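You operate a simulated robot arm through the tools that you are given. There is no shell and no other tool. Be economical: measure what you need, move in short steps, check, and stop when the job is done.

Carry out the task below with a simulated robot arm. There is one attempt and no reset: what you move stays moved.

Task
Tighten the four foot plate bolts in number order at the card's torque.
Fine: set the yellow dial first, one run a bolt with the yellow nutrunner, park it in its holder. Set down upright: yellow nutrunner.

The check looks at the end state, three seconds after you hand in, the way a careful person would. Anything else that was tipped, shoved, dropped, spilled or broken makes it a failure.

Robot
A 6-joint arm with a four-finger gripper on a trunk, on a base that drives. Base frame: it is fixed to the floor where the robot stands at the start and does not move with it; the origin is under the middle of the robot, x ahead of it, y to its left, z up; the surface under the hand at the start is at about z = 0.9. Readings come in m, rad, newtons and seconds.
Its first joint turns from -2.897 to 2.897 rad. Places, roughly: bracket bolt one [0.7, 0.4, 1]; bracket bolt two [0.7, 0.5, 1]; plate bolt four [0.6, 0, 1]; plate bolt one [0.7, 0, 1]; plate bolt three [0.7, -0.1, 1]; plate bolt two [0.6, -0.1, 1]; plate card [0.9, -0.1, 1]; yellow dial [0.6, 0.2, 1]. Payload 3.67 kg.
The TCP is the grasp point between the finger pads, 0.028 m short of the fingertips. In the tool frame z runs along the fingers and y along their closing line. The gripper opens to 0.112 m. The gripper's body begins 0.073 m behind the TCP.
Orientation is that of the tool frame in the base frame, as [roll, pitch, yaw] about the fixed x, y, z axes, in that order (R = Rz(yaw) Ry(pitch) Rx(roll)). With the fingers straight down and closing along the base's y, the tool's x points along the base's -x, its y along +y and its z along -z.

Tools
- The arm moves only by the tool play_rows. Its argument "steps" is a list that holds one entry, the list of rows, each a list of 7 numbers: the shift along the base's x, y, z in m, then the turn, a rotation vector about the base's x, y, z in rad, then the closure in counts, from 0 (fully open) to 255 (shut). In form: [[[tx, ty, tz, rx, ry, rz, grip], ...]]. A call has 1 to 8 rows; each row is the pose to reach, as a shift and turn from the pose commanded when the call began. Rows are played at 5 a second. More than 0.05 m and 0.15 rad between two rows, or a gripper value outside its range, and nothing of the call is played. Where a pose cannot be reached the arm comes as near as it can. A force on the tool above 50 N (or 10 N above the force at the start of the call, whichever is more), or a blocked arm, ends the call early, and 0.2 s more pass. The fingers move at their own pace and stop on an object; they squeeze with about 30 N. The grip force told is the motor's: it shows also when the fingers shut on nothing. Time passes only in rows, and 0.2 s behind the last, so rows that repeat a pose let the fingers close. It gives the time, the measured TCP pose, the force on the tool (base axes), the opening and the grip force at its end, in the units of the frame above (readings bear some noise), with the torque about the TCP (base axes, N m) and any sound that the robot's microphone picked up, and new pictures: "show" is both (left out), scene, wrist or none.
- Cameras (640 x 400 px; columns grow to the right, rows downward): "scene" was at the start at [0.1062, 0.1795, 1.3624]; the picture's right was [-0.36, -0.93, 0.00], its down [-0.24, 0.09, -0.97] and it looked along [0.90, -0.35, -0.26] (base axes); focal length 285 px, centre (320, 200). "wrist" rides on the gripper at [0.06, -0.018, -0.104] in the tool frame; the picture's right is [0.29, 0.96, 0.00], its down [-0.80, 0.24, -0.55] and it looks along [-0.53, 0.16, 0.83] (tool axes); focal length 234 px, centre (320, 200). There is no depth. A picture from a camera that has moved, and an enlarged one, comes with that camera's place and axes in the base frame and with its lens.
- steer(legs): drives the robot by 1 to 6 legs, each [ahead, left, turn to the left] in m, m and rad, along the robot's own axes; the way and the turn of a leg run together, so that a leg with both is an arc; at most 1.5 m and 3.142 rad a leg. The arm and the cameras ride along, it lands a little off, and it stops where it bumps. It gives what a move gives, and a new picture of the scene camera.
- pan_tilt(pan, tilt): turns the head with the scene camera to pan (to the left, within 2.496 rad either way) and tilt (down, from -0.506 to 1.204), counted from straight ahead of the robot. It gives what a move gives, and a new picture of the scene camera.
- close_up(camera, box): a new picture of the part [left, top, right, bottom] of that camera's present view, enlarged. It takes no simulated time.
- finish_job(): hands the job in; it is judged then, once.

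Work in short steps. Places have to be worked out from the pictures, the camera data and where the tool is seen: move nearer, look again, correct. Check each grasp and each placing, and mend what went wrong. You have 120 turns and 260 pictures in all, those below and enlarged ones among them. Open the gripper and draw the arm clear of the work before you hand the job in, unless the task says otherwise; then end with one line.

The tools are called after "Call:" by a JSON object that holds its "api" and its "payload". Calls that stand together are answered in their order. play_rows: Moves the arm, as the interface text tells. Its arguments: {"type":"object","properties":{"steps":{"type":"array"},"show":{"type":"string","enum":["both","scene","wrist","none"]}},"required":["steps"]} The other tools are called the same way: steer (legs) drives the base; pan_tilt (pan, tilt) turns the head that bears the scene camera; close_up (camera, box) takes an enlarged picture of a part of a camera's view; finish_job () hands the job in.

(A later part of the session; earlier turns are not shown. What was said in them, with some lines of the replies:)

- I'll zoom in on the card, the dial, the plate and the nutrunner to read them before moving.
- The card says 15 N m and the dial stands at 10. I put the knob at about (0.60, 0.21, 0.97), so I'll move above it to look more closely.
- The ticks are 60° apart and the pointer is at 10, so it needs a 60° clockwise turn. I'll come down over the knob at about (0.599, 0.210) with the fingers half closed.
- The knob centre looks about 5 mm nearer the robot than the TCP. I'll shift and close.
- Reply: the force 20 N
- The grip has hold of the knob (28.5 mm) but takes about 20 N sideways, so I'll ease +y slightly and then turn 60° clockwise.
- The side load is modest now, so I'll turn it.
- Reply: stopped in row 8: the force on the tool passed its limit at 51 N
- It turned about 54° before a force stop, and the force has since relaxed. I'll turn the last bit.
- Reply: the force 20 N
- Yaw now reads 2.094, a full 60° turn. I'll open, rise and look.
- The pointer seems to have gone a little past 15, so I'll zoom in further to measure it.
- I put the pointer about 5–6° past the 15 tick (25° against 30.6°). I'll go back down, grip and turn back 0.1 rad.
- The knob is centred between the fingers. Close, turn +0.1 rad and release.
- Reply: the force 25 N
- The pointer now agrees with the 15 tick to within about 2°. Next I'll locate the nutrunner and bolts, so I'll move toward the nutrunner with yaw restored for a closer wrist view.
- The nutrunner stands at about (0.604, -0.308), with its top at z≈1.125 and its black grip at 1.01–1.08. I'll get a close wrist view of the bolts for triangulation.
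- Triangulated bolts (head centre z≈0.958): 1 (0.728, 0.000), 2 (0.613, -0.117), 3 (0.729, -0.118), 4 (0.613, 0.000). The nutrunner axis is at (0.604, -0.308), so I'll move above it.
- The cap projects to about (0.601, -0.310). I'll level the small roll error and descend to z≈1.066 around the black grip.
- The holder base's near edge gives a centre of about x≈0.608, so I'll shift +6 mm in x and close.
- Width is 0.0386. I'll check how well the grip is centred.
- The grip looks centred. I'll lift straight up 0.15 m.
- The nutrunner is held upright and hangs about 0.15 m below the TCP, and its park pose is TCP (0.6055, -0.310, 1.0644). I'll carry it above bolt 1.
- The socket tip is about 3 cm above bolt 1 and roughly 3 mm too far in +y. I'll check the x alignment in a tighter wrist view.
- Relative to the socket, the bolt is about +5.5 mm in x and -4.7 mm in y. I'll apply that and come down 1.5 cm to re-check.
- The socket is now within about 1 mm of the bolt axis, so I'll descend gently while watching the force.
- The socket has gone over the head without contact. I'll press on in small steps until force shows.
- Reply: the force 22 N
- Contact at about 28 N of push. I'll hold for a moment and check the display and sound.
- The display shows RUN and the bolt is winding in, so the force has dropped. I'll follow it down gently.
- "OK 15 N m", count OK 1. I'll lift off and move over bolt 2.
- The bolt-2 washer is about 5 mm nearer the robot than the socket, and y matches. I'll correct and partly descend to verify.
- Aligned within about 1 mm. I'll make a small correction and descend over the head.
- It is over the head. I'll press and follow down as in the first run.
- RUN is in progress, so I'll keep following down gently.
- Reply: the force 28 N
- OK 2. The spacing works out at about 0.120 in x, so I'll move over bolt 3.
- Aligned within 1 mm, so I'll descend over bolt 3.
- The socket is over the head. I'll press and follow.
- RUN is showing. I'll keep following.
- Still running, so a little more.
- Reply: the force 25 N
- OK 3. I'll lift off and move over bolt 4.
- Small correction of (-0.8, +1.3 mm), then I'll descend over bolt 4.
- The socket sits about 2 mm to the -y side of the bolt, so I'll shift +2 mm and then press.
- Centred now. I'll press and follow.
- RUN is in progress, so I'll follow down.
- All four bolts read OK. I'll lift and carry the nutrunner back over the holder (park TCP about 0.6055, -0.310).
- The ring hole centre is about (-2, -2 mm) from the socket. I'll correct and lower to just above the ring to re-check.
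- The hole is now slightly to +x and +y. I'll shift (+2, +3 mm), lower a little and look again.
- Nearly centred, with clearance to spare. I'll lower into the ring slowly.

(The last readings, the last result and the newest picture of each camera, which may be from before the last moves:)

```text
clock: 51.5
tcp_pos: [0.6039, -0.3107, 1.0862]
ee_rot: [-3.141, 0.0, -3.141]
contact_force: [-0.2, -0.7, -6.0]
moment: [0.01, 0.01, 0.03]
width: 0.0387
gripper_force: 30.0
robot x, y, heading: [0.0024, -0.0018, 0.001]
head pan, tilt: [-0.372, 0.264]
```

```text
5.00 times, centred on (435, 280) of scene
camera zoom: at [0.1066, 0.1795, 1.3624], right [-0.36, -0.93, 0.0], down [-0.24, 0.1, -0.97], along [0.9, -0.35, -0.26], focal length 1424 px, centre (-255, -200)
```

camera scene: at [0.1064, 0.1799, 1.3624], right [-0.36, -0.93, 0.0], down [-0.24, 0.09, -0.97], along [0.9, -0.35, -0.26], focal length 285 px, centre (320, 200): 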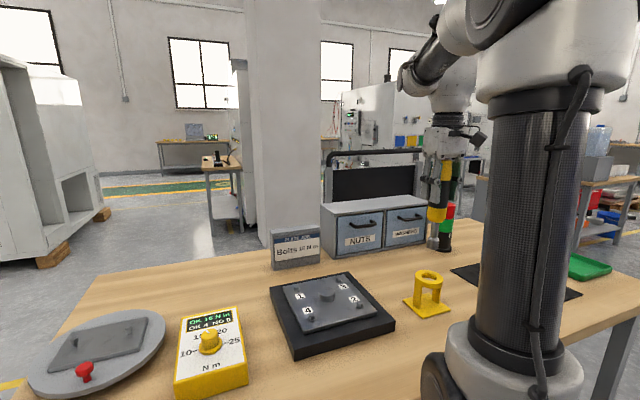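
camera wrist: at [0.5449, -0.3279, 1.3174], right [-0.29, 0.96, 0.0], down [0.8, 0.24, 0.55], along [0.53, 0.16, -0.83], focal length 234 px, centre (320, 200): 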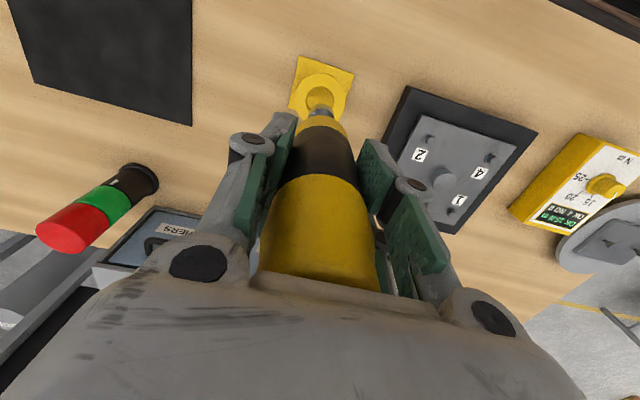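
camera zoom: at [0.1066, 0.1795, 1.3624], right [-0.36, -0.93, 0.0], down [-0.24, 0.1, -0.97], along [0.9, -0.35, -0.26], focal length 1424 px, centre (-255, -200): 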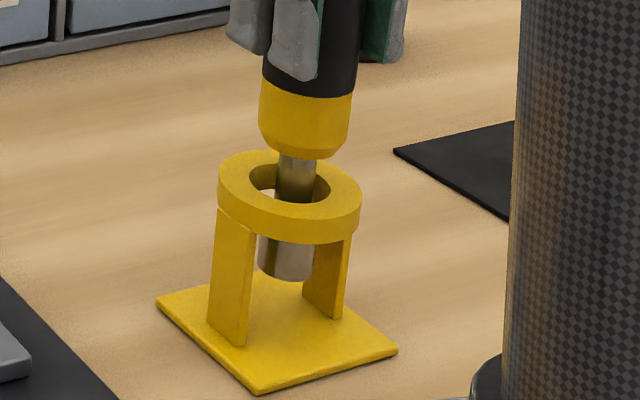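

The shank is about 3 mm to the -y side of the hole. I'll correct (+1, +2.5 mm) and lower further.

Call:
{"api": "play_rows", "payload": {"steps": [[[0.001, 0.0025, 0, 0, 0, 0, 255], [0.001, 0.0025, -0.004, 0, 0, 0, 255], [0.001, 0.0025, -0.01, 0, 0, 0, 255], [0.001, 0.0025, -0.01, 0, 0, 0, 255]]], "show": "none"}}

Call:
{"api": "close_up", "payload": {"camera": "wrist", "box": [270, 40, 380, 150]}}

Call:
{"api": "close_up", "payload": {"camera": "scene", "box": [395, 240, 475, 320]}}

```text
clock: 52.5
tcp_pos: [0.6072, -0.3089, 1.0771]
ee_rot: [3.14, 0.0, 3.14]
contact_force: [-0.2, -0.1, -6.2]
moment: [-0.01, 0.04, -0.02]
width: 0.0385
gripper_force: 29.7
robot x, y, heading: [-0.0003, 0.0006, 0.002]
head pan, tilt: [-0.372, 0.264]
```

```text
3.64 times, centred on (325, 95) of wrist
camera zoom: at [0.5464, -0.3275, 1.1811], right [-0.29, 0.96, 0.0], down [0.8, 0.24, 0.55], along [0.53, 0.16, -0.83], focal length 852 px, centre (302, 582)
```

zoom: 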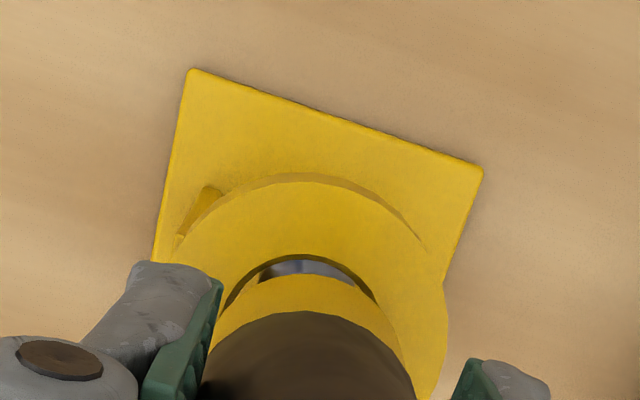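

```text
5.00 times, centred on (435, 280) of scene
camera zoom: at [0.1066, 0.1795, 1.3624], right [-0.36, -0.93, 0.0], down [-0.24, 0.1, -0.97], along [0.9, -0.35, -0.26], focal length 1424 px, centre (-255, -200)
```

zoom: 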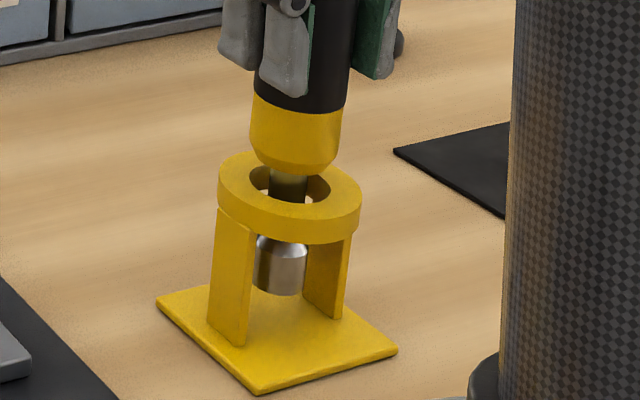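

The shank is centred in the hole. I'll lower gently to seat.

Call:
{"api": "play_rows", "payload": {"steps": [[[0, 0, -0.004, 0, 0, 0, 255], [0, 0, -0.008, 0, 0, 0, 255], [0, 0, -0.011, 0, 0, 0, 255], [0, 0, -0.011, 0, 0, 0, 255]]], "show": "none"}}

Call:
{"api": "close_up", "payload": {"camera": "wrist", "box": [270, 40, 380, 150]}}

Call:
{"api": "close_up", "payload": {"camera": "scene", "box": [395, 240, 475, 320]}}

```text
clock: 53.5
tcp_pos: [0.606, -0.3073, 1.0652]
ee_rot: [-3.141, -0.001, 3.141]
contact_force: [-0.2, 0.2, -6.4]
moment: [-0.02, 0.04, -0.02]
width: 0.0387
gripper_force: 29.6
robot x, y, heading: [0.0006, 0.0001, 0.003]
head pan, tilt: [-0.372, 0.264]
```

```text
3.64 times, centred on (325, 95) of wrist
camera zoom: at [0.5461, -0.327, 1.17], right [-0.29, 0.96, 0.0], down [0.8, 0.24, 0.55], along [0.53, 0.16, -0.83], focal length 852 px, centre (302, 582)
```

zoom: 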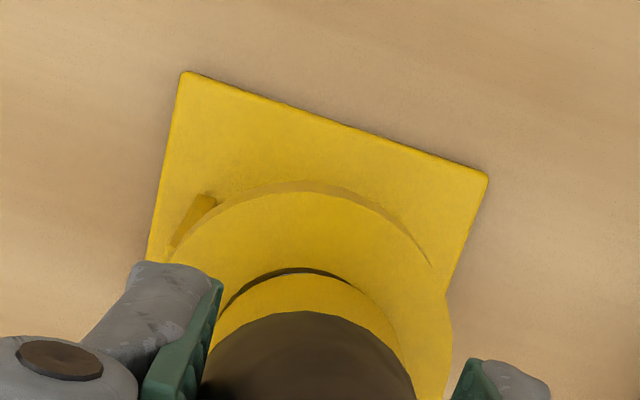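

```text
5.00 times, centred on (435, 280) of scene
camera zoom: at [0.1066, 0.1795, 1.3624], right [-0.36, -0.93, 0.0], down [-0.24, 0.1, -0.97], along [0.9, -0.35, -0.26], focal length 1424 px, centre (-255, -200)
```

zoom: 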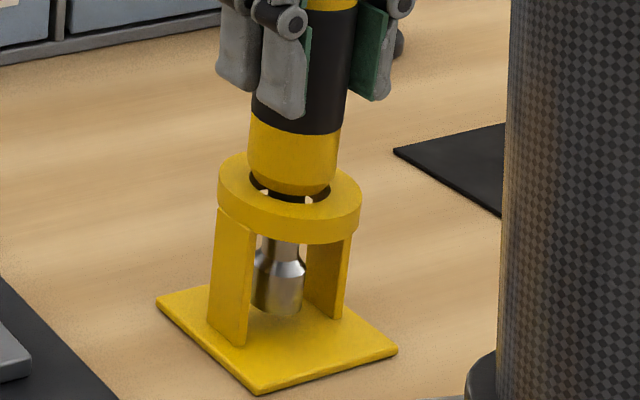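

No contact yet and a few mm remain, so I'll continue down gently.

Call:
{"api": "play_rows", "payload": {"steps": [[[0, 0, -0.002, 0, 0, 0, 255], [0, 0, -0.004, 0, 0, 0, 255], [0, 0, -0.006, 0, 0, 0, 255]]], "show": "none"}}

Call:
{"api": "close_up", "payload": {"camera": "scene", "box": [395, 240, 475, 320]}}

```text
clock: 54.2
tcp_pos: [0.6053, -0.309, 1.0628]
ee_rot: [-3.139, 0.0, -3.141]
contact_force: [3.0, -5.8, 2.1]
moment: [-0.37, -0.16, -0.02]
width: 0.0385
gripper_force: 29.9
robot x, y, heading: [-0.0014, 0.0001, -0.004]
head pan, tilt: [-0.372, 0.264]
```

```text
5.00 times, centred on (435, 280) of scene
camera zoom: at [0.1066, 0.1793, 1.3625], right [-0.36, -0.93, 0.0], down [-0.24, 0.1, -0.97], along [0.9, -0.35, -0.26], focal length 1424 px, centre (-255, -200)
```

zoom: 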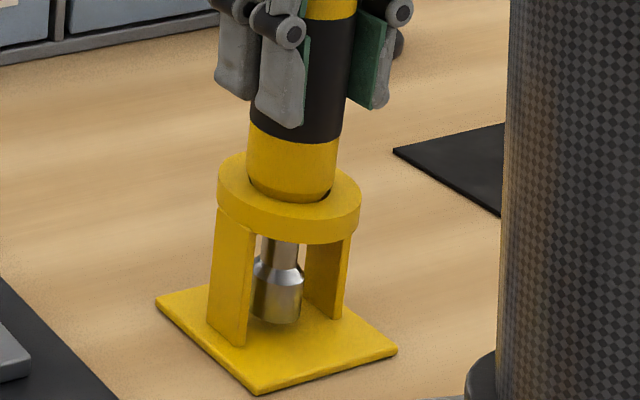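

Light lateral contact, with the nose about 3 mm from seated. I'll comply sideways (-y, +x) and go down a bit more.

Call:
{"api": "play_rows", "payload": {"steps": [[[0.0007, -0.0015, 0, 0, 0, 0, 255], [0.0007, -0.0015, -0.002, 0, 0, 0, 255], [0.0007, -0.0015, -0.003, 0, 0, 0, 255]]], "show": "none"}}

Call:
{"api": "close_up", "payload": {"camera": "scene", "box": [395, 240, 475, 320]}}

Call:
{"api": "close_up", "payload": {"camera": "wrist", "box": [270, 40, 380, 150]}}

```text
clock: 55.0
tcp_pos: [0.6052, -0.3084, 1.0581]
ee_rot: [-3.14, 0.003, 3.14]
contact_force: [7.3, 1.0, 9.2]
moment: [0.08, -0.44, -0.02]
width: 0.0389
gripper_force: 29.8
robot x, y, heading: [0.0006, -0.0006, -0.004]
head pan, tilt: [-0.372, 0.264]
```

```text
5.00 times, centred on (435, 280) of scene
camera zoom: at [0.1066, 0.1798, 1.3624], right [-0.36, -0.93, 0.0], down [-0.24, 0.09, -0.97], along [0.9, -0.35, -0.26], focal length 1424 px, centre (-255, -200)
```

zoom: 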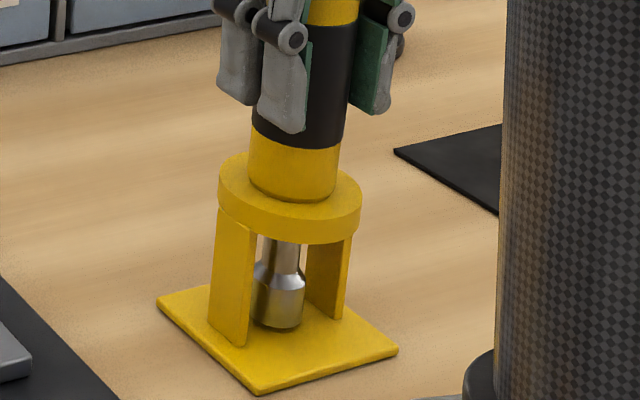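

```text
3.64 times, centred on (325, 95) of wrist
camera zoom: at [0.5459, -0.3278, 1.1622], right [-0.29, 0.96, 0.0], down [0.8, 0.24, 0.56], along [0.53, 0.16, -0.83], focal length 852 px, centre (302, 582)
```

zoom: 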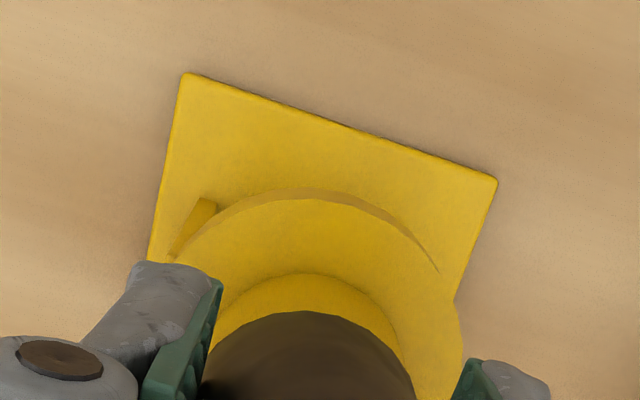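

The socket bottom is back at its original parked pixel and the tool's weight is carried. I'll ease the x load and open the fingers.

Call:
{"api": "play_rows", "payload": {"steps": [[[0.001, 0, 0.0005, 0, 0, 0, 255], [0.001, 0, 0.0005, 0, 0, 0, 200], [0.001, 0, 0.0005, 0, 0, 0, 100], [0.001, 0, 0.0005, 0, 0, 0, 0], [0.001, 0, 0.0005, 0, 0, 0, 0]]]}}

Call:
{"api": "close_up", "payload": {"camera": "scene", "box": [395, 210, 475, 320]}}

```text
clock: 56.2
tcp_pos: [0.607, -0.3094, 1.058]
ee_rot: [-3.141, -0.001, -3.141]
contact_force: [1.0, -0.6, -0.6]
moment: [-0.02, 0.0, -0.01]
width: 0.1122
gripper_force: 0.1
robot x, y, heading: [-0.004, 0.0, 0.001]
head pan, tilt: [-0.372, 0.264]
camera scene: at [0.1065, 0.1795, 1.3624], right [-0.36, -0.93, 0.0], down [-0.24, 0.1, -0.97], along [0.9, -0.35, -0.26], focal length 285 px, centre (320, 200)
camera wrist: at [0.5469, -0.3289, 1.1615], right [-0.29, 0.96, 0.0], down [0.8, 0.24, 0.55], along [0.53, 0.16, -0.83], focal length 234 px, centre (320, 200)
```

scene: 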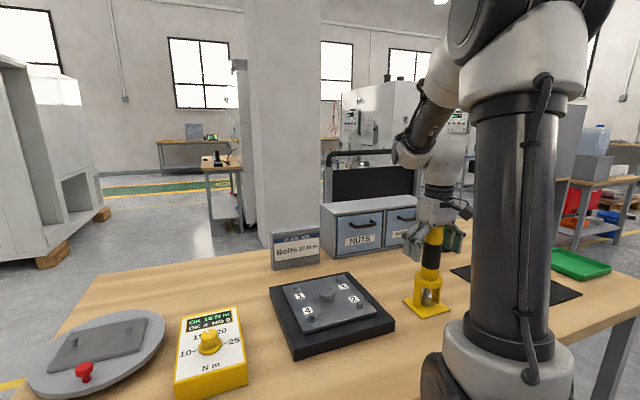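
wrist: 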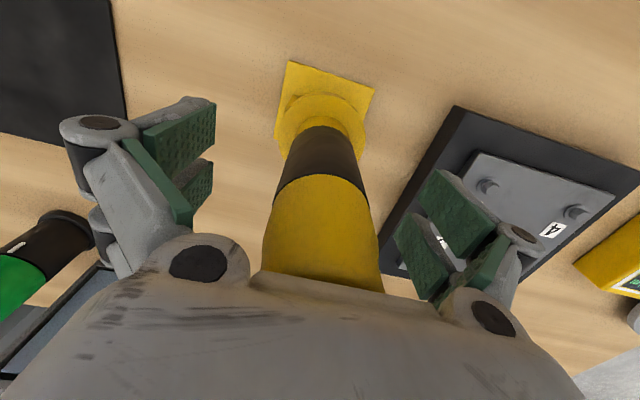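

```text
3.64 times, centred on (435, 265) of scene
camera zoom: at [0.1065, 0.1795, 1.3624], right [-0.36, -0.93, 0.0], down [-0.24, 0.1, -0.97], along [0.9, -0.35, -0.26], focal length 1036 px, centre (-98, -36)
```

zoom: 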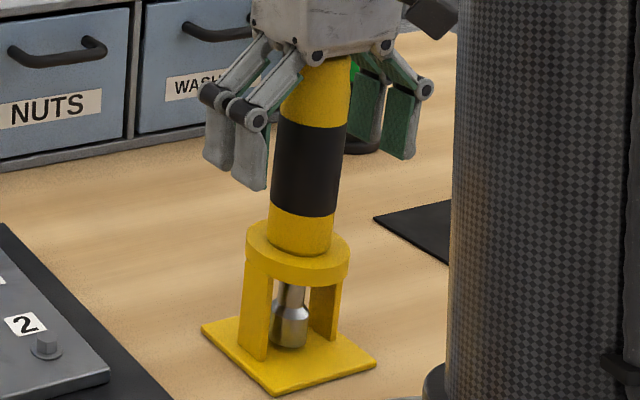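

The tool stands upright in the holder exactly as before. I'll raise the arm straight up and clear, then do the final checks.

Call:
{"api": "play_rows", "payload": {"steps": [[[0, 0, 0.03, 0, 0, 0, 0], [0, 0, 0.07, 0, 0, 0, 0], [0, 0, 0.11, 0, 0, 0, 0], [0, 0, 0.15, 0, 0, 0, 0], [0, 0, 0.19, 0, 0, 0, 0], [0, 0, 0.23, 0, 0, 0, 0], [0, 0.03, 0.26, 0, 0, 0, 0], [0, 0.06, 0.28, 0, 0, 0, 0]]]}}

Call:
{"api": "close_up", "payload": {"camera": "scene", "box": [160, 210, 480, 400]}}

```text
clock: 58.0
tcp_pos: [0.6067, -0.2531, 1.3384]
ee_rot: [-3.141, -0.001, 3.14]
contact_force: [0.0, 0.0, -0.6]
moment: [0.03, 0.02, 0.03]
width: 0.1119
gripper_force: 0.2
robot x, y, heading: [0.0016, 0.0001, 0.004]
head pan, tilt: [-0.372, 0.264]
camera scene: at [0.1067, 0.1792, 1.3624], right [-0.36, -0.93, 0.0], down [-0.24, 0.1, -0.97], along [0.9, -0.35, -0.26], focal length 285 px, centre (320, 200)
camera wrist: at [0.5465, -0.2718, 1.4427], right [-0.29, 0.96, 0.0], down [0.8, 0.24, 0.55], along [0.53, 0.16, -0.83], focal length 234 px, centre (320, 200)
```

scene: 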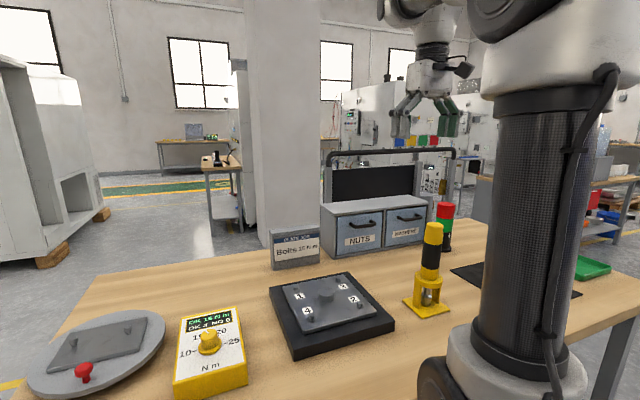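
wrist: 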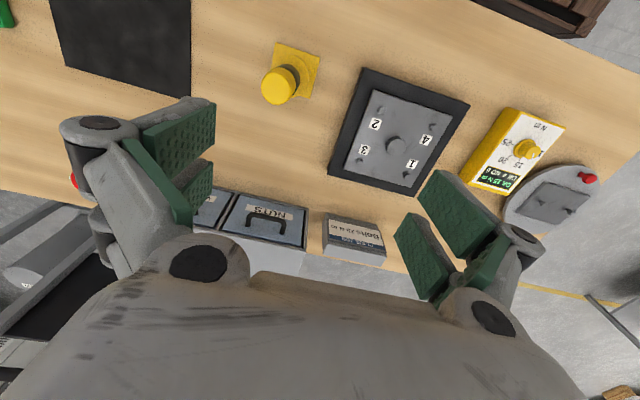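

```text
2.00 times, centred on (320, 305) of scene
camera zoom: at [0.1067, 0.1792, 1.3624], right [-0.36, -0.93, 0.0], down [-0.24, 0.1, -0.97], along [0.9, -0.35, -0.26], focal length 570 px, centre (320, -10)
```

zoom: 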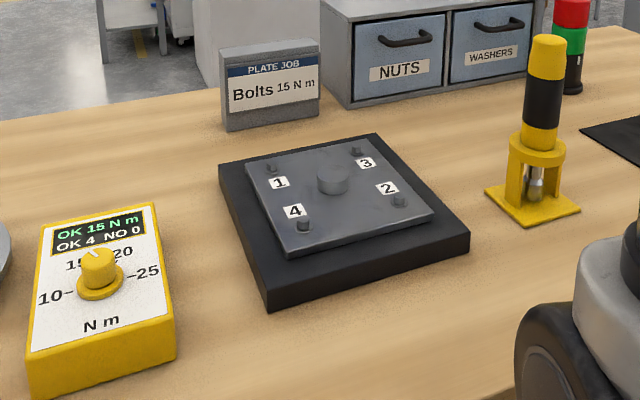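

The display reads OK 4 / NO 0 at 15 N m, the nutrunner is parked upright, nothing else has moved and the arm is clear. I'll hand it in.

Call:
{"api": "finish_job", "payload": {}}

```text
The job is handed in.
```

I set the yellow dial to 15 N m and tightened the four foot plate bolts in order 1–4, one run each; the display read OK 4 / NO 0. The yellow nutrunner is parked upright in its holder and the arm is clear.
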